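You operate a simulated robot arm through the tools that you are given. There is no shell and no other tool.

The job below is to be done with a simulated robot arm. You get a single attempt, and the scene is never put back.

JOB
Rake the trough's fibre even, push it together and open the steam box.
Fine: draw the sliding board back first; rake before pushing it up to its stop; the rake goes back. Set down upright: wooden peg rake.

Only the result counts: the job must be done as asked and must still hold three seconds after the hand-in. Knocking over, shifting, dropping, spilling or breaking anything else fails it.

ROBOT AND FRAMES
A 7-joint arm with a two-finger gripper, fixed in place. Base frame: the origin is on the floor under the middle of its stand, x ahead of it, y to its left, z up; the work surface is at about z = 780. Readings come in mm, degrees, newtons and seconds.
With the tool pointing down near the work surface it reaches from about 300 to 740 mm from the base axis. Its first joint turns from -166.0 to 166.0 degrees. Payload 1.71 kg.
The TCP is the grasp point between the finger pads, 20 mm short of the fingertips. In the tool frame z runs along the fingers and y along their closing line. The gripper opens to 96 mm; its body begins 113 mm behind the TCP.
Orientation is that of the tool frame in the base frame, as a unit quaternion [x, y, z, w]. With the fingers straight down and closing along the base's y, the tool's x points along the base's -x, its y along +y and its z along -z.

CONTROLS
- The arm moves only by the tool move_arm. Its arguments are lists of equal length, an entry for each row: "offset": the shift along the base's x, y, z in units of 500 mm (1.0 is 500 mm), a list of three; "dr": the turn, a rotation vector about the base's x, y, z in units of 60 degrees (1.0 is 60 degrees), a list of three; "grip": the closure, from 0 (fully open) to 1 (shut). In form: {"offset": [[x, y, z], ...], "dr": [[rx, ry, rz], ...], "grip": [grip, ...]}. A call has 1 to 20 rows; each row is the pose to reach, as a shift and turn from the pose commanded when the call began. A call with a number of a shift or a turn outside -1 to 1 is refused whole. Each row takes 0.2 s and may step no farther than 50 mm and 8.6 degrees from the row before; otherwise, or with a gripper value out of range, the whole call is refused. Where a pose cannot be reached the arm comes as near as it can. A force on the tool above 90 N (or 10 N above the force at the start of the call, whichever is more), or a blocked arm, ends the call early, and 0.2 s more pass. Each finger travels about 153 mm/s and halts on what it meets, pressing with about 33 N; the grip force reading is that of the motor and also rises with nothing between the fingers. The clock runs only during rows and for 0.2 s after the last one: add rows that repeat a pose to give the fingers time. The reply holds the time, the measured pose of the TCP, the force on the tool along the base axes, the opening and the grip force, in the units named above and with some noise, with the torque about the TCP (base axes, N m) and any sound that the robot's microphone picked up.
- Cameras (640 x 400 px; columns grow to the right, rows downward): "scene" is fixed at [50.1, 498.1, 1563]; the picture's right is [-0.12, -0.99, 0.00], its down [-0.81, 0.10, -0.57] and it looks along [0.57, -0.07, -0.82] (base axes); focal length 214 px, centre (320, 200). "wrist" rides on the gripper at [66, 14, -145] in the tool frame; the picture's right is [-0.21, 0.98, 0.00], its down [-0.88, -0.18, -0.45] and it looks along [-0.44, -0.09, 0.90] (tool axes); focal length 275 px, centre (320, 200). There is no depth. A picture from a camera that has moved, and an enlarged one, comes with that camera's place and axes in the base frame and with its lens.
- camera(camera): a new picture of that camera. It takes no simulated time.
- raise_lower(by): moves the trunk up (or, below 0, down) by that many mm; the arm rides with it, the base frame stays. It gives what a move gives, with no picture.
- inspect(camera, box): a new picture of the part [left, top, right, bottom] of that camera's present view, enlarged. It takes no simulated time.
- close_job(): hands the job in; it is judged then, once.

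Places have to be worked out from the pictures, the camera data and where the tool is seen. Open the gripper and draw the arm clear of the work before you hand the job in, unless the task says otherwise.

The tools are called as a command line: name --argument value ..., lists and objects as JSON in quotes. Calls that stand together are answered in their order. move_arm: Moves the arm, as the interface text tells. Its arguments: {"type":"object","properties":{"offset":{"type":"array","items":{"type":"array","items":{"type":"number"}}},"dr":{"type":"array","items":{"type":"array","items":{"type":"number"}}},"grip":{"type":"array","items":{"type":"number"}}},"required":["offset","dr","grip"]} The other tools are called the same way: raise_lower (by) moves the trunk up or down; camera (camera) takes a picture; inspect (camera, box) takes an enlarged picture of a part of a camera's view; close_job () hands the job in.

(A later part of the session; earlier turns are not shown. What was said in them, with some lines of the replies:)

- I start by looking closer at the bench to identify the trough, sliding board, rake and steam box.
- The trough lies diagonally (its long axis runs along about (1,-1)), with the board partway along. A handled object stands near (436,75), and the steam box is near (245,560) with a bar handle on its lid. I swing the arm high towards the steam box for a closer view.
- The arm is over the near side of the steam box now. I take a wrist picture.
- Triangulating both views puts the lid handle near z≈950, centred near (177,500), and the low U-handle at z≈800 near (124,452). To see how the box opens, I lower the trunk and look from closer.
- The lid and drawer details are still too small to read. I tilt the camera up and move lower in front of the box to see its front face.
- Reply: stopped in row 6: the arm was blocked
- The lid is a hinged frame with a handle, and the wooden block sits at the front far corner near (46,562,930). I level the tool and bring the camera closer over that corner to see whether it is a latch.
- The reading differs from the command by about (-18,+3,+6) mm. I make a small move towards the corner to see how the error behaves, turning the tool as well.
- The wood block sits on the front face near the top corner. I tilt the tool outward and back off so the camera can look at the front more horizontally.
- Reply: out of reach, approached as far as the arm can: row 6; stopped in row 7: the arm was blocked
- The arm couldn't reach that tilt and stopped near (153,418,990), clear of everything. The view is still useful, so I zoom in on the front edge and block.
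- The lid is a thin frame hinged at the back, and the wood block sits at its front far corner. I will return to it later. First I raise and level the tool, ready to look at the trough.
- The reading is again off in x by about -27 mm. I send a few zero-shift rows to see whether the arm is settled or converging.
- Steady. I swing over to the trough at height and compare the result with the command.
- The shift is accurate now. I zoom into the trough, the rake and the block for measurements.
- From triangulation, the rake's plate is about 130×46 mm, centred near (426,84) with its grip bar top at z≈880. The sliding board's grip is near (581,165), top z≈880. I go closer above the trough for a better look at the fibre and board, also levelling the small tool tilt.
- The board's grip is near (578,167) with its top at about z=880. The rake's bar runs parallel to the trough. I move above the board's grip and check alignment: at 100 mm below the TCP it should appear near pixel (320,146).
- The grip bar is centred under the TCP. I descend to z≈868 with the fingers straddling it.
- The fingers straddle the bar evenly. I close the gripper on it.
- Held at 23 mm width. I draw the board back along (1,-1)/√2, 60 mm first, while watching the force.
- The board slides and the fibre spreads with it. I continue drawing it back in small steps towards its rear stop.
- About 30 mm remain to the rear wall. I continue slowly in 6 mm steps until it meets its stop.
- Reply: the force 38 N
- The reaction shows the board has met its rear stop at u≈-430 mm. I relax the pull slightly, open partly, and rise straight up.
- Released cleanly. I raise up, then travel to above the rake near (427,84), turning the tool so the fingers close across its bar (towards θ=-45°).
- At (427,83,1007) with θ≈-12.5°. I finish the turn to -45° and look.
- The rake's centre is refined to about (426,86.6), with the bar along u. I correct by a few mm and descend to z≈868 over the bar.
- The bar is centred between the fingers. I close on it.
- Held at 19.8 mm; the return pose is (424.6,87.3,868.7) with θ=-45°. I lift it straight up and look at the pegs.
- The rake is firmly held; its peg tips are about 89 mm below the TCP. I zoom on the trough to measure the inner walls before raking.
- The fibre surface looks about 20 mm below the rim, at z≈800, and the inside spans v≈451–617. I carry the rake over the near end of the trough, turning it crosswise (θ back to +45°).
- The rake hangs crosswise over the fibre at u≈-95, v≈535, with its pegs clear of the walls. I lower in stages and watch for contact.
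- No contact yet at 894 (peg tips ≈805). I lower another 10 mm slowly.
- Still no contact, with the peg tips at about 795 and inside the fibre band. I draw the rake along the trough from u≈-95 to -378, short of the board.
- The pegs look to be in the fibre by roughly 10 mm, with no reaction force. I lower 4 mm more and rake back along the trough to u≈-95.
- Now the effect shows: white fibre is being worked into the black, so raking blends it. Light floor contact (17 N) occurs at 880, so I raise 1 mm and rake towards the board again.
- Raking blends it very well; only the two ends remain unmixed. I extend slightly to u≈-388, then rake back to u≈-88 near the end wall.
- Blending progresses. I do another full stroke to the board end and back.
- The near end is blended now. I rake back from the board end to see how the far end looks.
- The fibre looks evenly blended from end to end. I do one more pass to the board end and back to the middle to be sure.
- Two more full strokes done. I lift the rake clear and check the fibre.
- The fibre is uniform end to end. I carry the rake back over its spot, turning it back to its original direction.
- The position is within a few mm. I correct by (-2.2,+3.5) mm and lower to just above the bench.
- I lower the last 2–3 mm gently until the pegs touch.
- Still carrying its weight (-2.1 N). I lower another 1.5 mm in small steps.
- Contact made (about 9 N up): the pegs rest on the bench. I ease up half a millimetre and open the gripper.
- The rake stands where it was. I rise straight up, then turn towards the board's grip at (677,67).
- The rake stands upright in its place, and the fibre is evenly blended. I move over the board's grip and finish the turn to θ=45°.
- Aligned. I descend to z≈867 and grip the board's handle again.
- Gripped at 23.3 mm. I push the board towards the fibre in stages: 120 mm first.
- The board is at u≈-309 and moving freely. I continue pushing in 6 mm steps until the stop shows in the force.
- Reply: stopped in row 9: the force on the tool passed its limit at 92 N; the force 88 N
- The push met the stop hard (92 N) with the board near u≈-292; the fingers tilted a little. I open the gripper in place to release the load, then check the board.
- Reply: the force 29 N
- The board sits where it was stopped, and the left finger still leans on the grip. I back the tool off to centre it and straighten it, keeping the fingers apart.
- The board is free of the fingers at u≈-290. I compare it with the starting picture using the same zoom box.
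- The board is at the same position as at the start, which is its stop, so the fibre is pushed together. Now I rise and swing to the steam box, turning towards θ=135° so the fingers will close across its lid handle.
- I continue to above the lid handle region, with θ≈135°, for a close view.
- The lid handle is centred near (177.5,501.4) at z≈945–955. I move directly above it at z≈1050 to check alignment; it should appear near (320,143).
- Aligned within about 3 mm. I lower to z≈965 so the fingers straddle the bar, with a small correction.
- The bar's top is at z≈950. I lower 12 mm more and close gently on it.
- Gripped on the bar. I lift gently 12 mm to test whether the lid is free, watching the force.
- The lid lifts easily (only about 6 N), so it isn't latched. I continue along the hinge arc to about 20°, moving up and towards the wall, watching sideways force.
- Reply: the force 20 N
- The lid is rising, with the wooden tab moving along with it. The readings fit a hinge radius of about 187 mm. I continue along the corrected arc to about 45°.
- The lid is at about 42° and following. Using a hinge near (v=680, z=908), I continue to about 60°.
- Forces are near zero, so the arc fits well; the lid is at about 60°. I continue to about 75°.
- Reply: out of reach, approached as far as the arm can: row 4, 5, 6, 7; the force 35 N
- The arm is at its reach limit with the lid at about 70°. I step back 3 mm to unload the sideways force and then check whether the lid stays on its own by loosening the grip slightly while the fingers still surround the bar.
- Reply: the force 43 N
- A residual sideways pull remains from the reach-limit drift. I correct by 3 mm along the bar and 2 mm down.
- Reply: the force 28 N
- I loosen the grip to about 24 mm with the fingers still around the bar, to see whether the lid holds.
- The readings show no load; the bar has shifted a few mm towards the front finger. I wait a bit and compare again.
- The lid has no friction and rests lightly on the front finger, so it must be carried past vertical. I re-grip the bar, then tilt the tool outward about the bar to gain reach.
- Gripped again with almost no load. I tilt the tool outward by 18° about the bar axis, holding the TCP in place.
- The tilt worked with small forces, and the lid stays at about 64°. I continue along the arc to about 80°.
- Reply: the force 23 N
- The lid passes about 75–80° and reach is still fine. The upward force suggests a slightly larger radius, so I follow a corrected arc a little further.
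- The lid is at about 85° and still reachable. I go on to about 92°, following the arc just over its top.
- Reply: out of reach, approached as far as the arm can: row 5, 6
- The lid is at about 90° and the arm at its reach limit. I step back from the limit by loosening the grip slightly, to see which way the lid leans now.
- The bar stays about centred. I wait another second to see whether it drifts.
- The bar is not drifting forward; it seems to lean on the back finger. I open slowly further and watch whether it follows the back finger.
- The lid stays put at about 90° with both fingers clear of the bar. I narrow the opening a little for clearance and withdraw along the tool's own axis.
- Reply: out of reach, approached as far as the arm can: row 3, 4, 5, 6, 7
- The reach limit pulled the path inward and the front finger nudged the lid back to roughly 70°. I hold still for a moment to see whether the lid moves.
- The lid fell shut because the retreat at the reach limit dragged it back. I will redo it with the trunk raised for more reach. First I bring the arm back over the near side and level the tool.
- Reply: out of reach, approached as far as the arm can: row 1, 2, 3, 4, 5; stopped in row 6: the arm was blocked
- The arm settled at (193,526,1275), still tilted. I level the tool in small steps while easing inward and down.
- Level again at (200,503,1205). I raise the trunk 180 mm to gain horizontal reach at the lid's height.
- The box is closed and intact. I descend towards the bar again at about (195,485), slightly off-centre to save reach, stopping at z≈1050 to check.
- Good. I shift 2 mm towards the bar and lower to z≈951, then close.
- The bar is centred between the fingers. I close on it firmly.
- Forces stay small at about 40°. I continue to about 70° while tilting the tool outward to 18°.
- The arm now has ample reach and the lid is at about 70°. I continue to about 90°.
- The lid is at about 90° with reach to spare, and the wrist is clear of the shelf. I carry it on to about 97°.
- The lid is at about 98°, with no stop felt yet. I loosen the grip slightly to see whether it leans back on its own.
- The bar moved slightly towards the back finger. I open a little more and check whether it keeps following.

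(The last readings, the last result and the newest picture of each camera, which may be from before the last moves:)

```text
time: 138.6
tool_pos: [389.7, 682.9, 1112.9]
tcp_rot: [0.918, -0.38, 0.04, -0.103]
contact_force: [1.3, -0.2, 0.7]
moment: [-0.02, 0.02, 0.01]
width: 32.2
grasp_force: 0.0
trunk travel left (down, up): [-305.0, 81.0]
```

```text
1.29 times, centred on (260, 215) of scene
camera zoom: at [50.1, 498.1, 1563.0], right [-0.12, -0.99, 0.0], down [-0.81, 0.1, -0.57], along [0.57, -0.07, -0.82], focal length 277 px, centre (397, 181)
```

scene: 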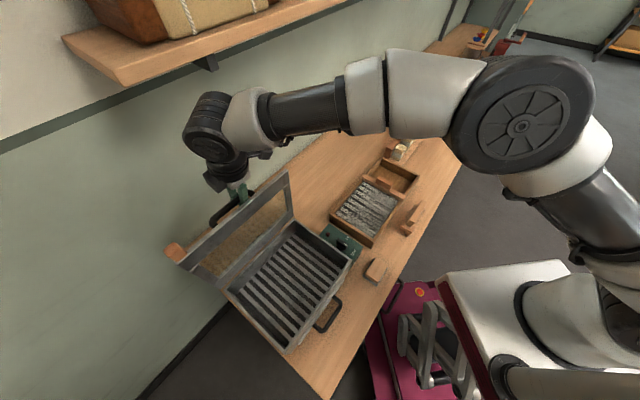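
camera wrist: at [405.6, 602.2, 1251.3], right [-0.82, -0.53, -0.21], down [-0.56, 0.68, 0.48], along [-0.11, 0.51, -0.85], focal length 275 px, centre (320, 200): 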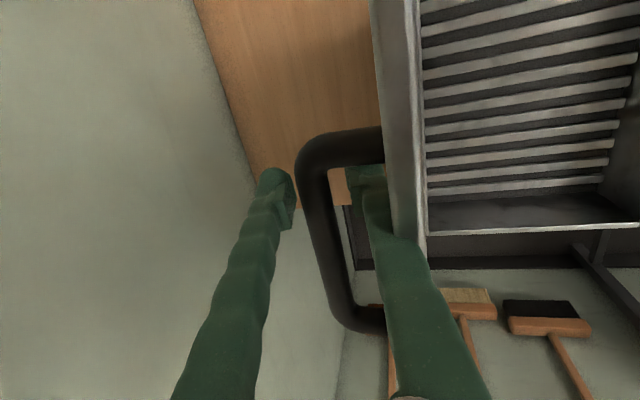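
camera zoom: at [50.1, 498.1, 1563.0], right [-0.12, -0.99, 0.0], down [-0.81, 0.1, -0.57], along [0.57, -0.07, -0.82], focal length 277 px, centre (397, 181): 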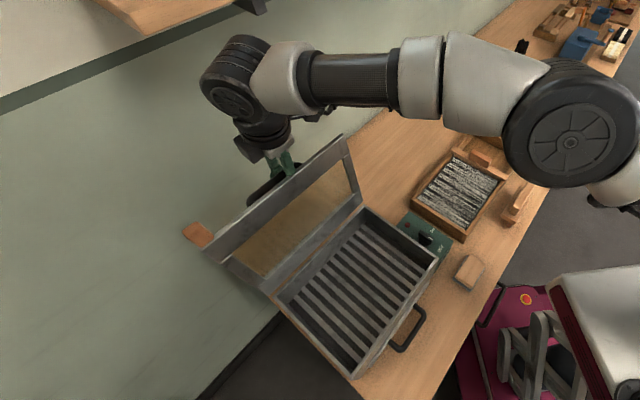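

The front finger brushes the lid's upper edge when it opens wider, so I narrow to about 21 mm to centre the clearances, and then look.

move_arm --offset '[[0, 0, 0], [0, 0, 0], [0, 0, 0], [0, 0, 0], [0, 0, 0]]' --dr '[[0, 0, 0], [0, 0, 0], [0, 0, 0], [0, 0, 0], [0, 0, 0]]' --grip '[0.7, 0.74, 0.78, 0.78, 0.78]'

camera --camera "wrist"

inspect --camera "wrist" --box '[240, 100, 460, 320]'

```text
time: 139.8
tool_pos: [391.0, 681.0, 1113.5]
tcp_rot: [0.918, -0.38, 0.04, -0.103]
contact_force: [0.0, 1.2, 0.3]
moment: [-0.02, 0.03, 0.01]
width: 20.9
grasp_force: 0.0
trunk travel left (down, up): [-305.0, 81.0]
```

```text
taken
camera wrist: at [405.5, 602.3, 1251.3], right [-0.82, -0.53, -0.21], down [-0.56, 0.68, 0.48], along [-0.11, 0.51, -0.85], focal length 275 px, centre (320, 200)
```

wrist: 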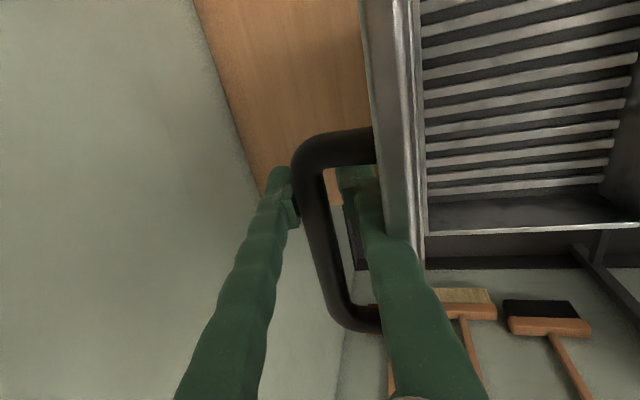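

```text
1.82 times, centred on (350, 210) of wrist
camera zoom: at [405.5, 602.3, 1251.3], right [-0.82, -0.53, -0.21], down [-0.56, 0.68, 0.48], along [-0.11, 0.51, -0.85], focal length 500 px, centre (266, 182)
```

zoom: 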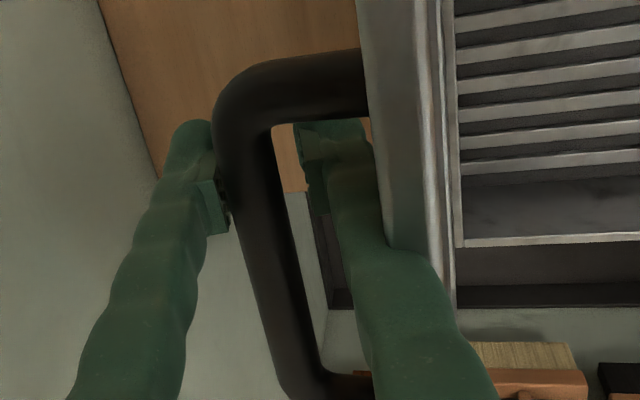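

The lid now leans back (past its balance point) against the front finger. I re-grip and carry it gently a few degrees further to look for its end stop.

move_arm --offset '[[0, 0, 0], [0, 0, 0], [0, 0, 0], [0.0062, 0.0062, -0.003], [0.0124, 0.0124, -0.0065], [0.0186, 0.0186, -0.01], [0.0245, 0.0245, -0.0136], [0.0245, 0.0245, -0.0136]]' --dr '[[0, 0, 0], [0, 0, 0], [0, 0, 0], [0, 0, 0], [0, 0, 0], [0, 0, 0], [0, 0, 0], [0, 0, 0]]' --grip '[0.9, 1, 1, 1, 1, 1, 1, 1]'

camera --camera "wrist"

inspect --camera "scene" --box '[140, 40, 380, 350]'

```text
time: 141.6
tool_pos: [405.5, 694.8, 1105.2]
tcp_rot: [0.918, -0.38, 0.04, -0.101]
contact_force: [1.0, -5.1, -12.1]
moment: [0.16, -0.19, -0.36]
width: 8.8
grasp_force: 35.1
out of reach, approached as far as the arm can: row 7
trunk travel left (down, up): [-305.0, 81.0]
```

```text
taken
camera wrist: at [420.0, 617.0, 1244.5], right [-0.82, -0.53, -0.21], down [-0.56, 0.68, 0.48], along [-0.11, 0.51, -0.85], focal length 275 px, centre (320, 200)
```

wrist: 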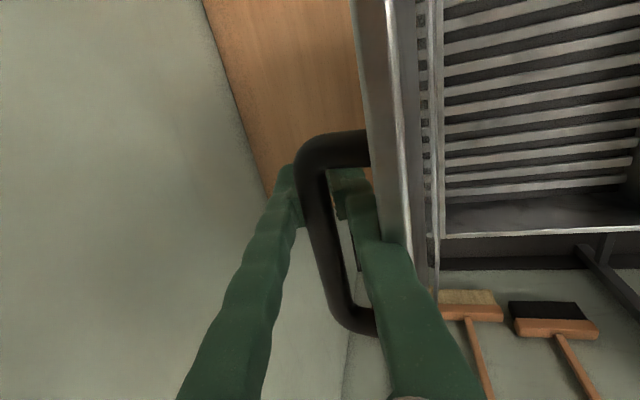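

```text
1.29 times, centred on (260, 195) of scene
camera zoom: at [50.1, 498.1, 1563.0], right [-0.12, -0.99, 0.0], down [-0.81, 0.1, -0.57], along [0.57, -0.07, -0.82], focal length 277 px, centre (397, 206)
```

zoom: 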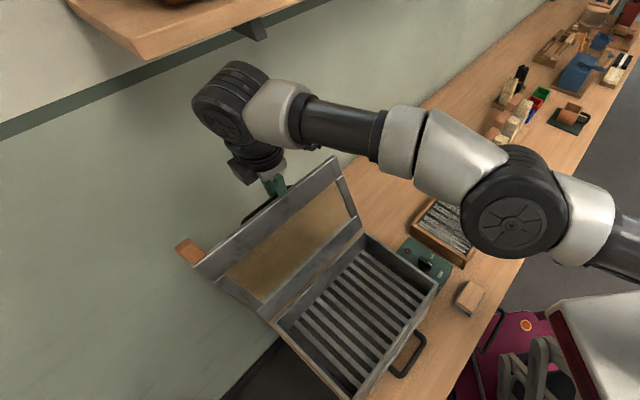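

The lid is now at about 104° with no stop felt, clearly leaning back. I bring it back to about 98°, so the arm has clearance to the shelf, before releasing.

move_arm --offset '[[-0.0062, -0.0062, 0.0036], [-0.0124, -0.0124, 0.007], [-0.0186, -0.0186, 0.0105], [-0.0225, -0.0225, 0.0125], [-0.0225, -0.0225, 0.0125]]' --dr '[[0, 0, 0], [0, 0, 0], [0, 0, 0], [0, 0, 0], [0, 0, 0]]' --grip '[1, 1, 1, 1, 1]'

```text
time: 142.8
tool_pos: [393.2, 683.1, 1111.9]
tcp_rot: [0.918, -0.381, 0.039, -0.102]
contact_force: [-0.6, -4.4, -11.9]
moment: [0.33, 0.16, -0.25]
width: 9.0
grasp_force: 35.0
trunk travel left (down, up): [-305.0, 81.0]
```

At about 98.5°. I open to about 21 mm so the lid rests back lightly on the front finger.

move_arm --offset '[[0, 0, 0], [0, 0, 0], [0, 0, 0], [0, 0, 0]]' --dr '[[0, 0, 0], [0, 0, 0], [0, 0, 0], [0, 0, 0]]' --grip '[0.9, 0.82, 0.78, 0.78]'

inspect --camera "wrist" --box '[240, 100, 460, 320]'

inspect --camera "scene" --box '[60, 0, 340, 280]'

```text
time: 143.8
tool_pos: [392.5, 682.6, 1112.9]
tcp_rot: [0.918, -0.381, 0.04, -0.103]
contact_force: [0.3, 0.9, 1.5]
moment: [-0.04, 0.08, -0.01]
width: 20.9
grasp_force: 0.0
trunk travel left (down, up): [-305.0, 81.0]
```

```text
1.82 times, centred on (350, 210) of wrist
camera zoom: at [407.1, 603.6, 1252.1], right [-0.82, -0.53, -0.21], down [-0.56, 0.68, 0.48], along [-0.11, 0.51, -0.85], focal length 500 px, centre (266, 182)
```

zoom: 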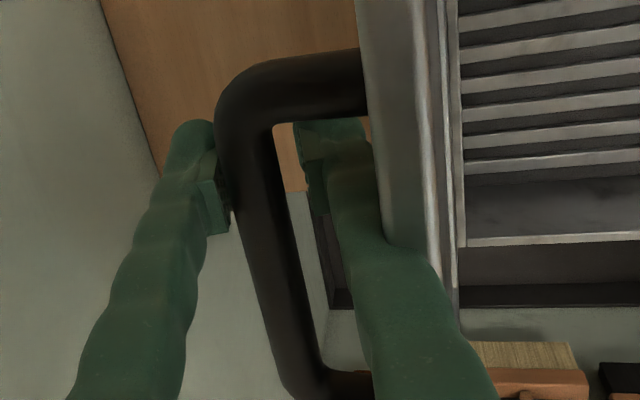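

```text
1.43 times, centred on (200, 140) of scene
camera zoom: at [50.1, 498.1, 1563.0], right [-0.12, -0.99, 0.0], down [-0.81, 0.1, -0.57], along [0.57, -0.07, -0.82], focal length 306 px, centre (491, 286)
```

zoom: 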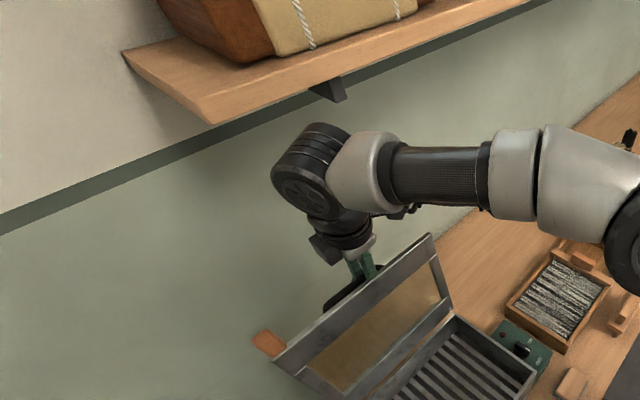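

The shelf edge (v≈788) is about 30 mm beyond the wrist, so a straight lift is clear. I raise the trunk 65 mm, which withdraws the fingers vertically without any sideways drag.

raise_lower --by 65

camera --camera "wrist"

inspect --camera "scene" --box '[100, 20, 380, 350]'

```text
time: 144.9
tool_pos: [392.6, 683.2, 1179.6]
tcp_rot: [0.918, -0.381, 0.04, -0.103]
contact_force: [0.3, -0.5, -1.0]
moment: [-0.01, 0.04, 0.02]
width: 20.6
grasp_force: 0.2
trunk travel left (down, up): [-370.0, 16.0]
```

```text
taken
camera wrist: at [407.3, 603.8, 1318.1], right [-0.82, -0.53, -0.21], down [-0.56, 0.68, 0.48], along [-0.11, 0.51, -0.85], focal length 275 px, centre (320, 200)
```

wrist: 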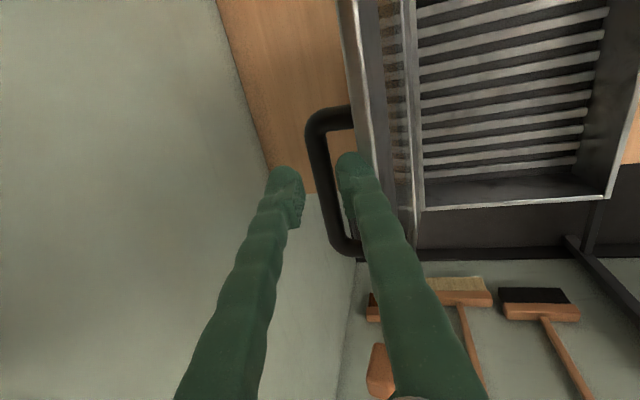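

```text
1.21 times, centred on (240, 185) of scene
camera zoom: at [50.1, 498.1, 1563.0], right [-0.12, -0.99, 0.0], down [-0.81, 0.1, -0.57], along [0.57, -0.07, -0.82], focal length 260 px, centre (417, 218)
```

zoom: 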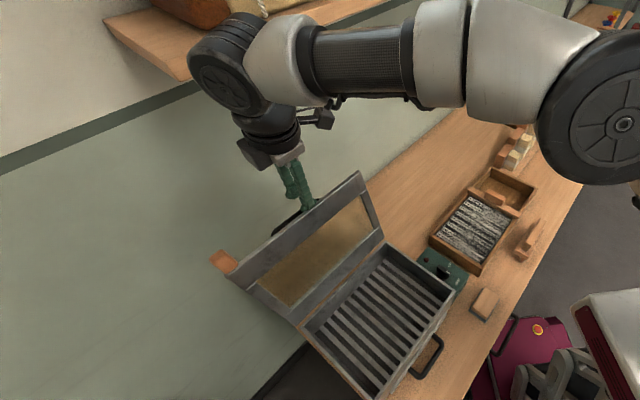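

The fingers are clear above the bar and the lid leans back. I wait a moment and check whether it has settled.

move_arm --offset '[[0, 0, 0], [0, 0, 0], [0, 0, 0], [0, 0, 0]]' --dr '[[0, 0, 0], [0, 0, 0], [0, 0, 0], [0, 0, 0]]' --grip '[0.78, 0.78, 0.78, 0.78]'

camera --camera "wrist"

inspect --camera "scene" --box '[100, 20, 380, 350]'

```text
time: 145.9
tool_pos: [391.7, 683.3, 1179.6]
tcp_rot: [0.918, -0.381, 0.04, -0.104]
contact_force: [0.6, 0.2, 0.6]
moment: [-0.01, 0.01, 0.01]
width: 20.9
grasp_force: 0.0
trunk travel left (down, up): [-370.0, 16.0]
```

```text
taken
camera wrist: at [407.3, 603.7, 1317.4], right [-0.82, -0.53, -0.21], down [-0.56, 0.68, 0.48], along [-0.11, 0.51, -0.85], focal length 275 px, centre (320, 200)
```

wrist: 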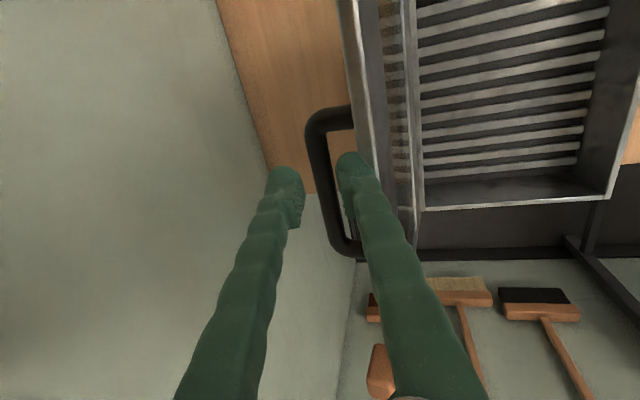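

```text
1.21 times, centred on (240, 185) of scene
camera zoom: at [50.1, 498.1, 1563.0], right [-0.12, -0.99, 0.0], down [-0.81, 0.1, -0.57], along [0.57, -0.07, -0.82], focal length 260 px, centre (417, 218)
```

zoom: 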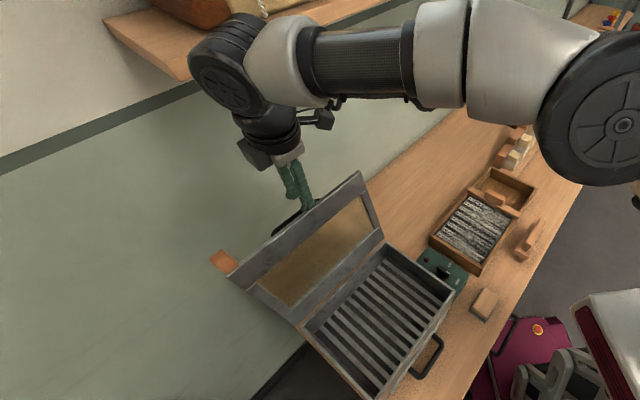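

The lid is steady, leaning back at about 104°, with the fingertips above its edge. I raise the trunk the last 15 mm for margin, then draw the arm inward over the edge in small steps.

raise_lower --by 15

move_arm --offset '[[-0.014, -0.014, 0.004], [-0.028, -0.028, 0.008], [-0.042, -0.042, 0.012], [-0.056, -0.056, 0.016], [-0.07, -0.07, 0.02], [-0.07, -0.07, 0.02]]' --dr '[[0, 0, 0], [0, 0, 0], [0, 0, 0], [0, 0, 0], [0, 0, 0], [0, 0, 0]]' --grip '[0.78, 0.78, 0.78, 0.78, 0.78, 0.78]'

camera --camera "wrist"

inspect --camera "scene" --box '[100, 20, 380, 350]'

```text
time: 146.5
tool_pos: [392.5, 684.2, 1193.1]
tcp_rot: [0.918, -0.381, 0.04, -0.103]
contact_force: [0.0, -0.1, 0.0]
moment: [-0.03, 0.01, -0.02]
width: 21.2
grasp_force: 0.1
trunk travel left (down, up): [-385.0, 1.0]
```

```text
time: 147.9
tool_pos: [356.1, 646.9, 1203.1]
tcp_rot: [0.918, -0.381, 0.04, -0.103]
contact_force: [-0.2, -0.9, -0.4]
moment: [-0.01, 0.0, 0.02]
width: 21.0
grasp_force: 0.1
trunk travel left (down, up): [-385.0, 1.0]
```

```text
taken
camera wrist: at [370.4, 566.6, 1341.8], right [-0.82, -0.53, -0.21], down [-0.56, 0.68, 0.48], along [-0.11, 0.51, -0.85], focal length 275 px, centre (320, 200)
```

wrist: 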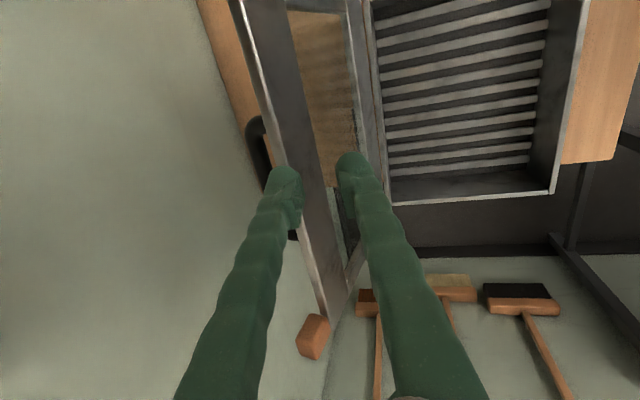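

```text
1.21 times, centred on (240, 185) of scene
camera zoom: at [50.1, 498.1, 1563.0], right [-0.12, -0.99, 0.0], down [-0.81, 0.1, -0.57], along [0.57, -0.07, -0.82], focal length 260 px, centre (417, 218)
```

zoom: 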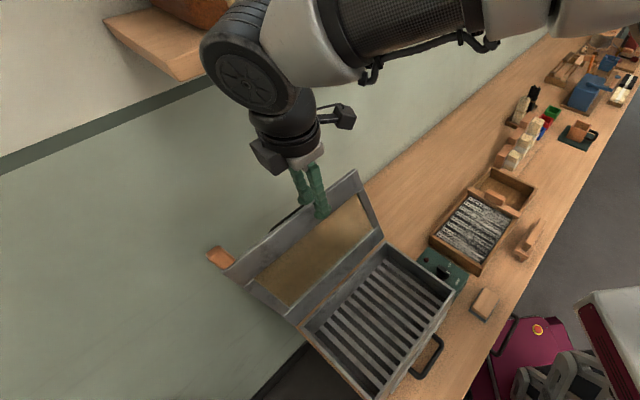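

The gripper passed over the edge and the lid remains open. I continue inward, well clear of the lid.

move_arm --offset '[[-0.05, -0.05, 0], [-0.1, -0.1, 0], [-0.15, -0.15, 0], [-0.2, -0.2, 0], [-0.25, -0.25, 0], [-0.3, -0.3, 0], [-0.3, -0.3, 0]]' --dr '[[0, 0, 0], [-0.03, 0.03, 0], [-0.06, 0.06, 0], [-0.09, 0.09, 0], [-0.12, 0.12, 0], [-0.145, 0.145, 0], [-0.145, 0.145, 0]]' --grip '[0.78, 0.78, 0.78, 0.78, 0.5, 0.3, 0.3]'

camera --camera "wrist"

camera --camera "scene"

```text
time: 149.5
tool_pos: [205.1, 495.7, 1204.4]
tcp_rot: [0.924, -0.382, -0.001, -0.004]
contact_force: [0.5, -0.3, -0.9]
moment: [0.03, 0.02, 0.02]
width: 67.0
grasp_force: 0.1
trunk travel left (down, up): [-385.0, 1.0]
```

```text
taken
camera wrist: at [242.1, 437.8, 1348.5], right [-0.84, -0.55, -0.01], down [-0.49, 0.75, 0.45], along [-0.24, 0.38, -0.89], focal length 275 px, centre (320, 200)
```

wrist: 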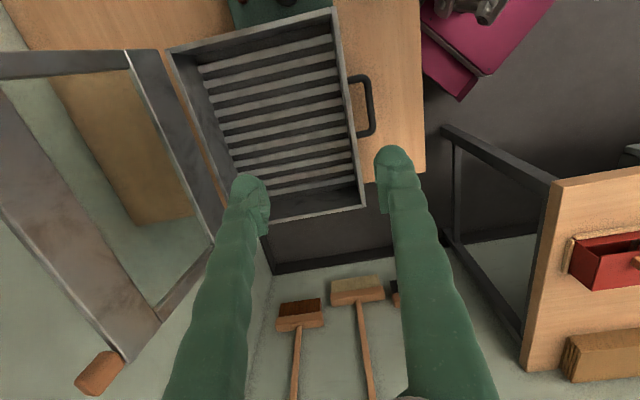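

```text
taken
```

scene: 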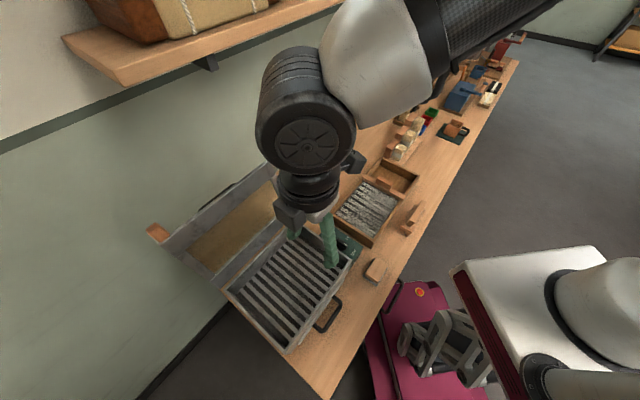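

The lid rests open, leaning back at its stop. I open the gripper fully and swing the arm away to a clear high position over the front.

move_arm --offset '[[0.047, -0.083, 0.01], [0.094, -0.166, 0.02], [0.141, -0.249, 0.03], [0.188, -0.332, 0.04], [0.235, -0.415, 0.05], [0.282, -0.498, 0.06], [0.329, -0.581, 0.07], [0.376, -0.664, 0.08], [0.42, -0.74, 0.09], [0.42, -0.74, 0.09]]' --dr '[[0, 0, -0.11], [0, 0, -0.22], [0, 0, -0.33], [0, 0, -0.44], [0, 0, -0.55], [0, 0, -0.66], [0, 0, -0.77], [0, 0, -0.88], [0, 0, -0.98], [0, 0, -0.98]]' --grip '[0.2, 0, 0, 0, 0, 0, 0, 0, 0, 0]'

camera --camera "scene"

inspect --camera "scene" --box '[120, 140, 380, 370]'

inspect --camera "scene" --box '[300, 140, 460, 260]'

camera --camera "wrist"

```text
time: 151.7
tool_pos: [416.0, 126.4, 1242.0]
tcp_rot: [-0.617, 0.787, -0.001, 0.003]
contact_force: [0.0, 1.1, 0.2]
moment: [0.03, -0.02, 0.0]
width: 96.0
grasp_force: 0.0
trunk travel left (down, up): [-385.0, 1.0]
```

```text
taken
```

scene: 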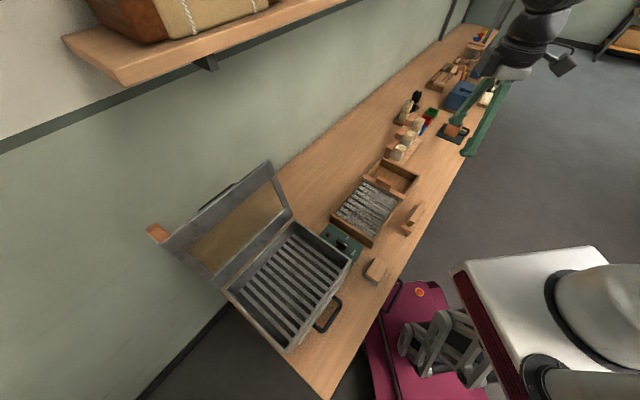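

```text
1.74 times, centred on (250, 255) of scene
camera zoom: at [50.1, 498.1, 1563.0], right [-0.12, -0.99, 0.0], down [-0.81, 0.1, -0.57], along [0.57, -0.07, -0.82], focal length 373 px, centre (442, 104)
```

zoom: 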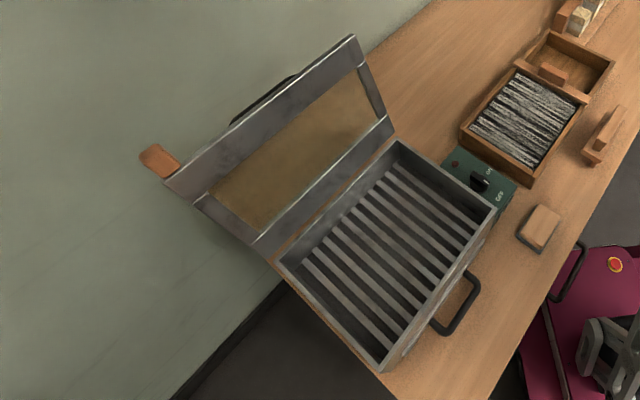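

```text
3.33 times, centred on (380, 200) of scene
camera zoom: at [50.1, 498.1, 1563.0], right [-0.12, -0.99, 0.0], down [-0.81, 0.1, -0.57], along [0.57, -0.07, -0.82], focal length 715 px, centre (120, 200)
```

zoom: 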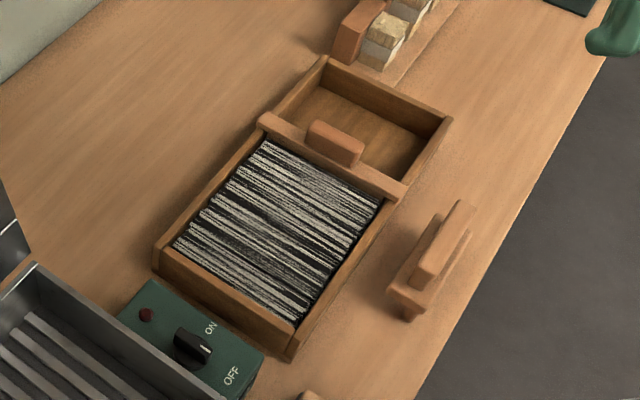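

```text
taken
camera wrist: at [385.5, 64.9, 1389.3], right [-0.9, 0.43, -0.01], down [0.39, 0.81, 0.45], along [0.2, 0.4, -0.89], focal length 275 px, centre (320, 200)
```

wrist: 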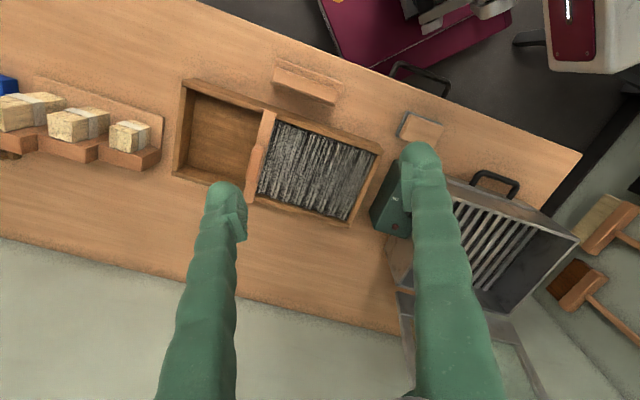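

Everything checks out:
- The lid rests open at its back stop and has not moved for several seconds.
- The board is at its stop, at the same position where it blocked the push.
- The fibre is evenly blended.
- The rake stands upright in its original place.

The gripper is open and the arm is clear, so I hand the job in.

close_job

```text
The job is handed in.
```

The job is handed in. I did not see the judgement, so what follows is what the last pictures and readings showed.

- **Sliding board:** I drew it back to its rear stop before raking. Afterwards I pushed it up until it blocked at about 92 N. It ended where it started, which appears to be its stop.
- **Fibre:** I raked it crosswise along the whole trough in seven strokes. The black and white fibre is evenly blended from end to end.
- **Rake:** It stands upright on its pegs, as near as I can tell exactly where it was.
- **Steam box:** The lid is open, leaning back at roughly 104°. It did not move in the last few seconds before hand-in.

On the first try the lid fell shut: the arm was at its reach limit and dragged it back as it withdrew. I raised the trunk and opened it again. I saw no damage or shift to the box, and no sound was reported.

The gripper is open and the arm is clear of the work. I saw nothing else on the bench disturbed.
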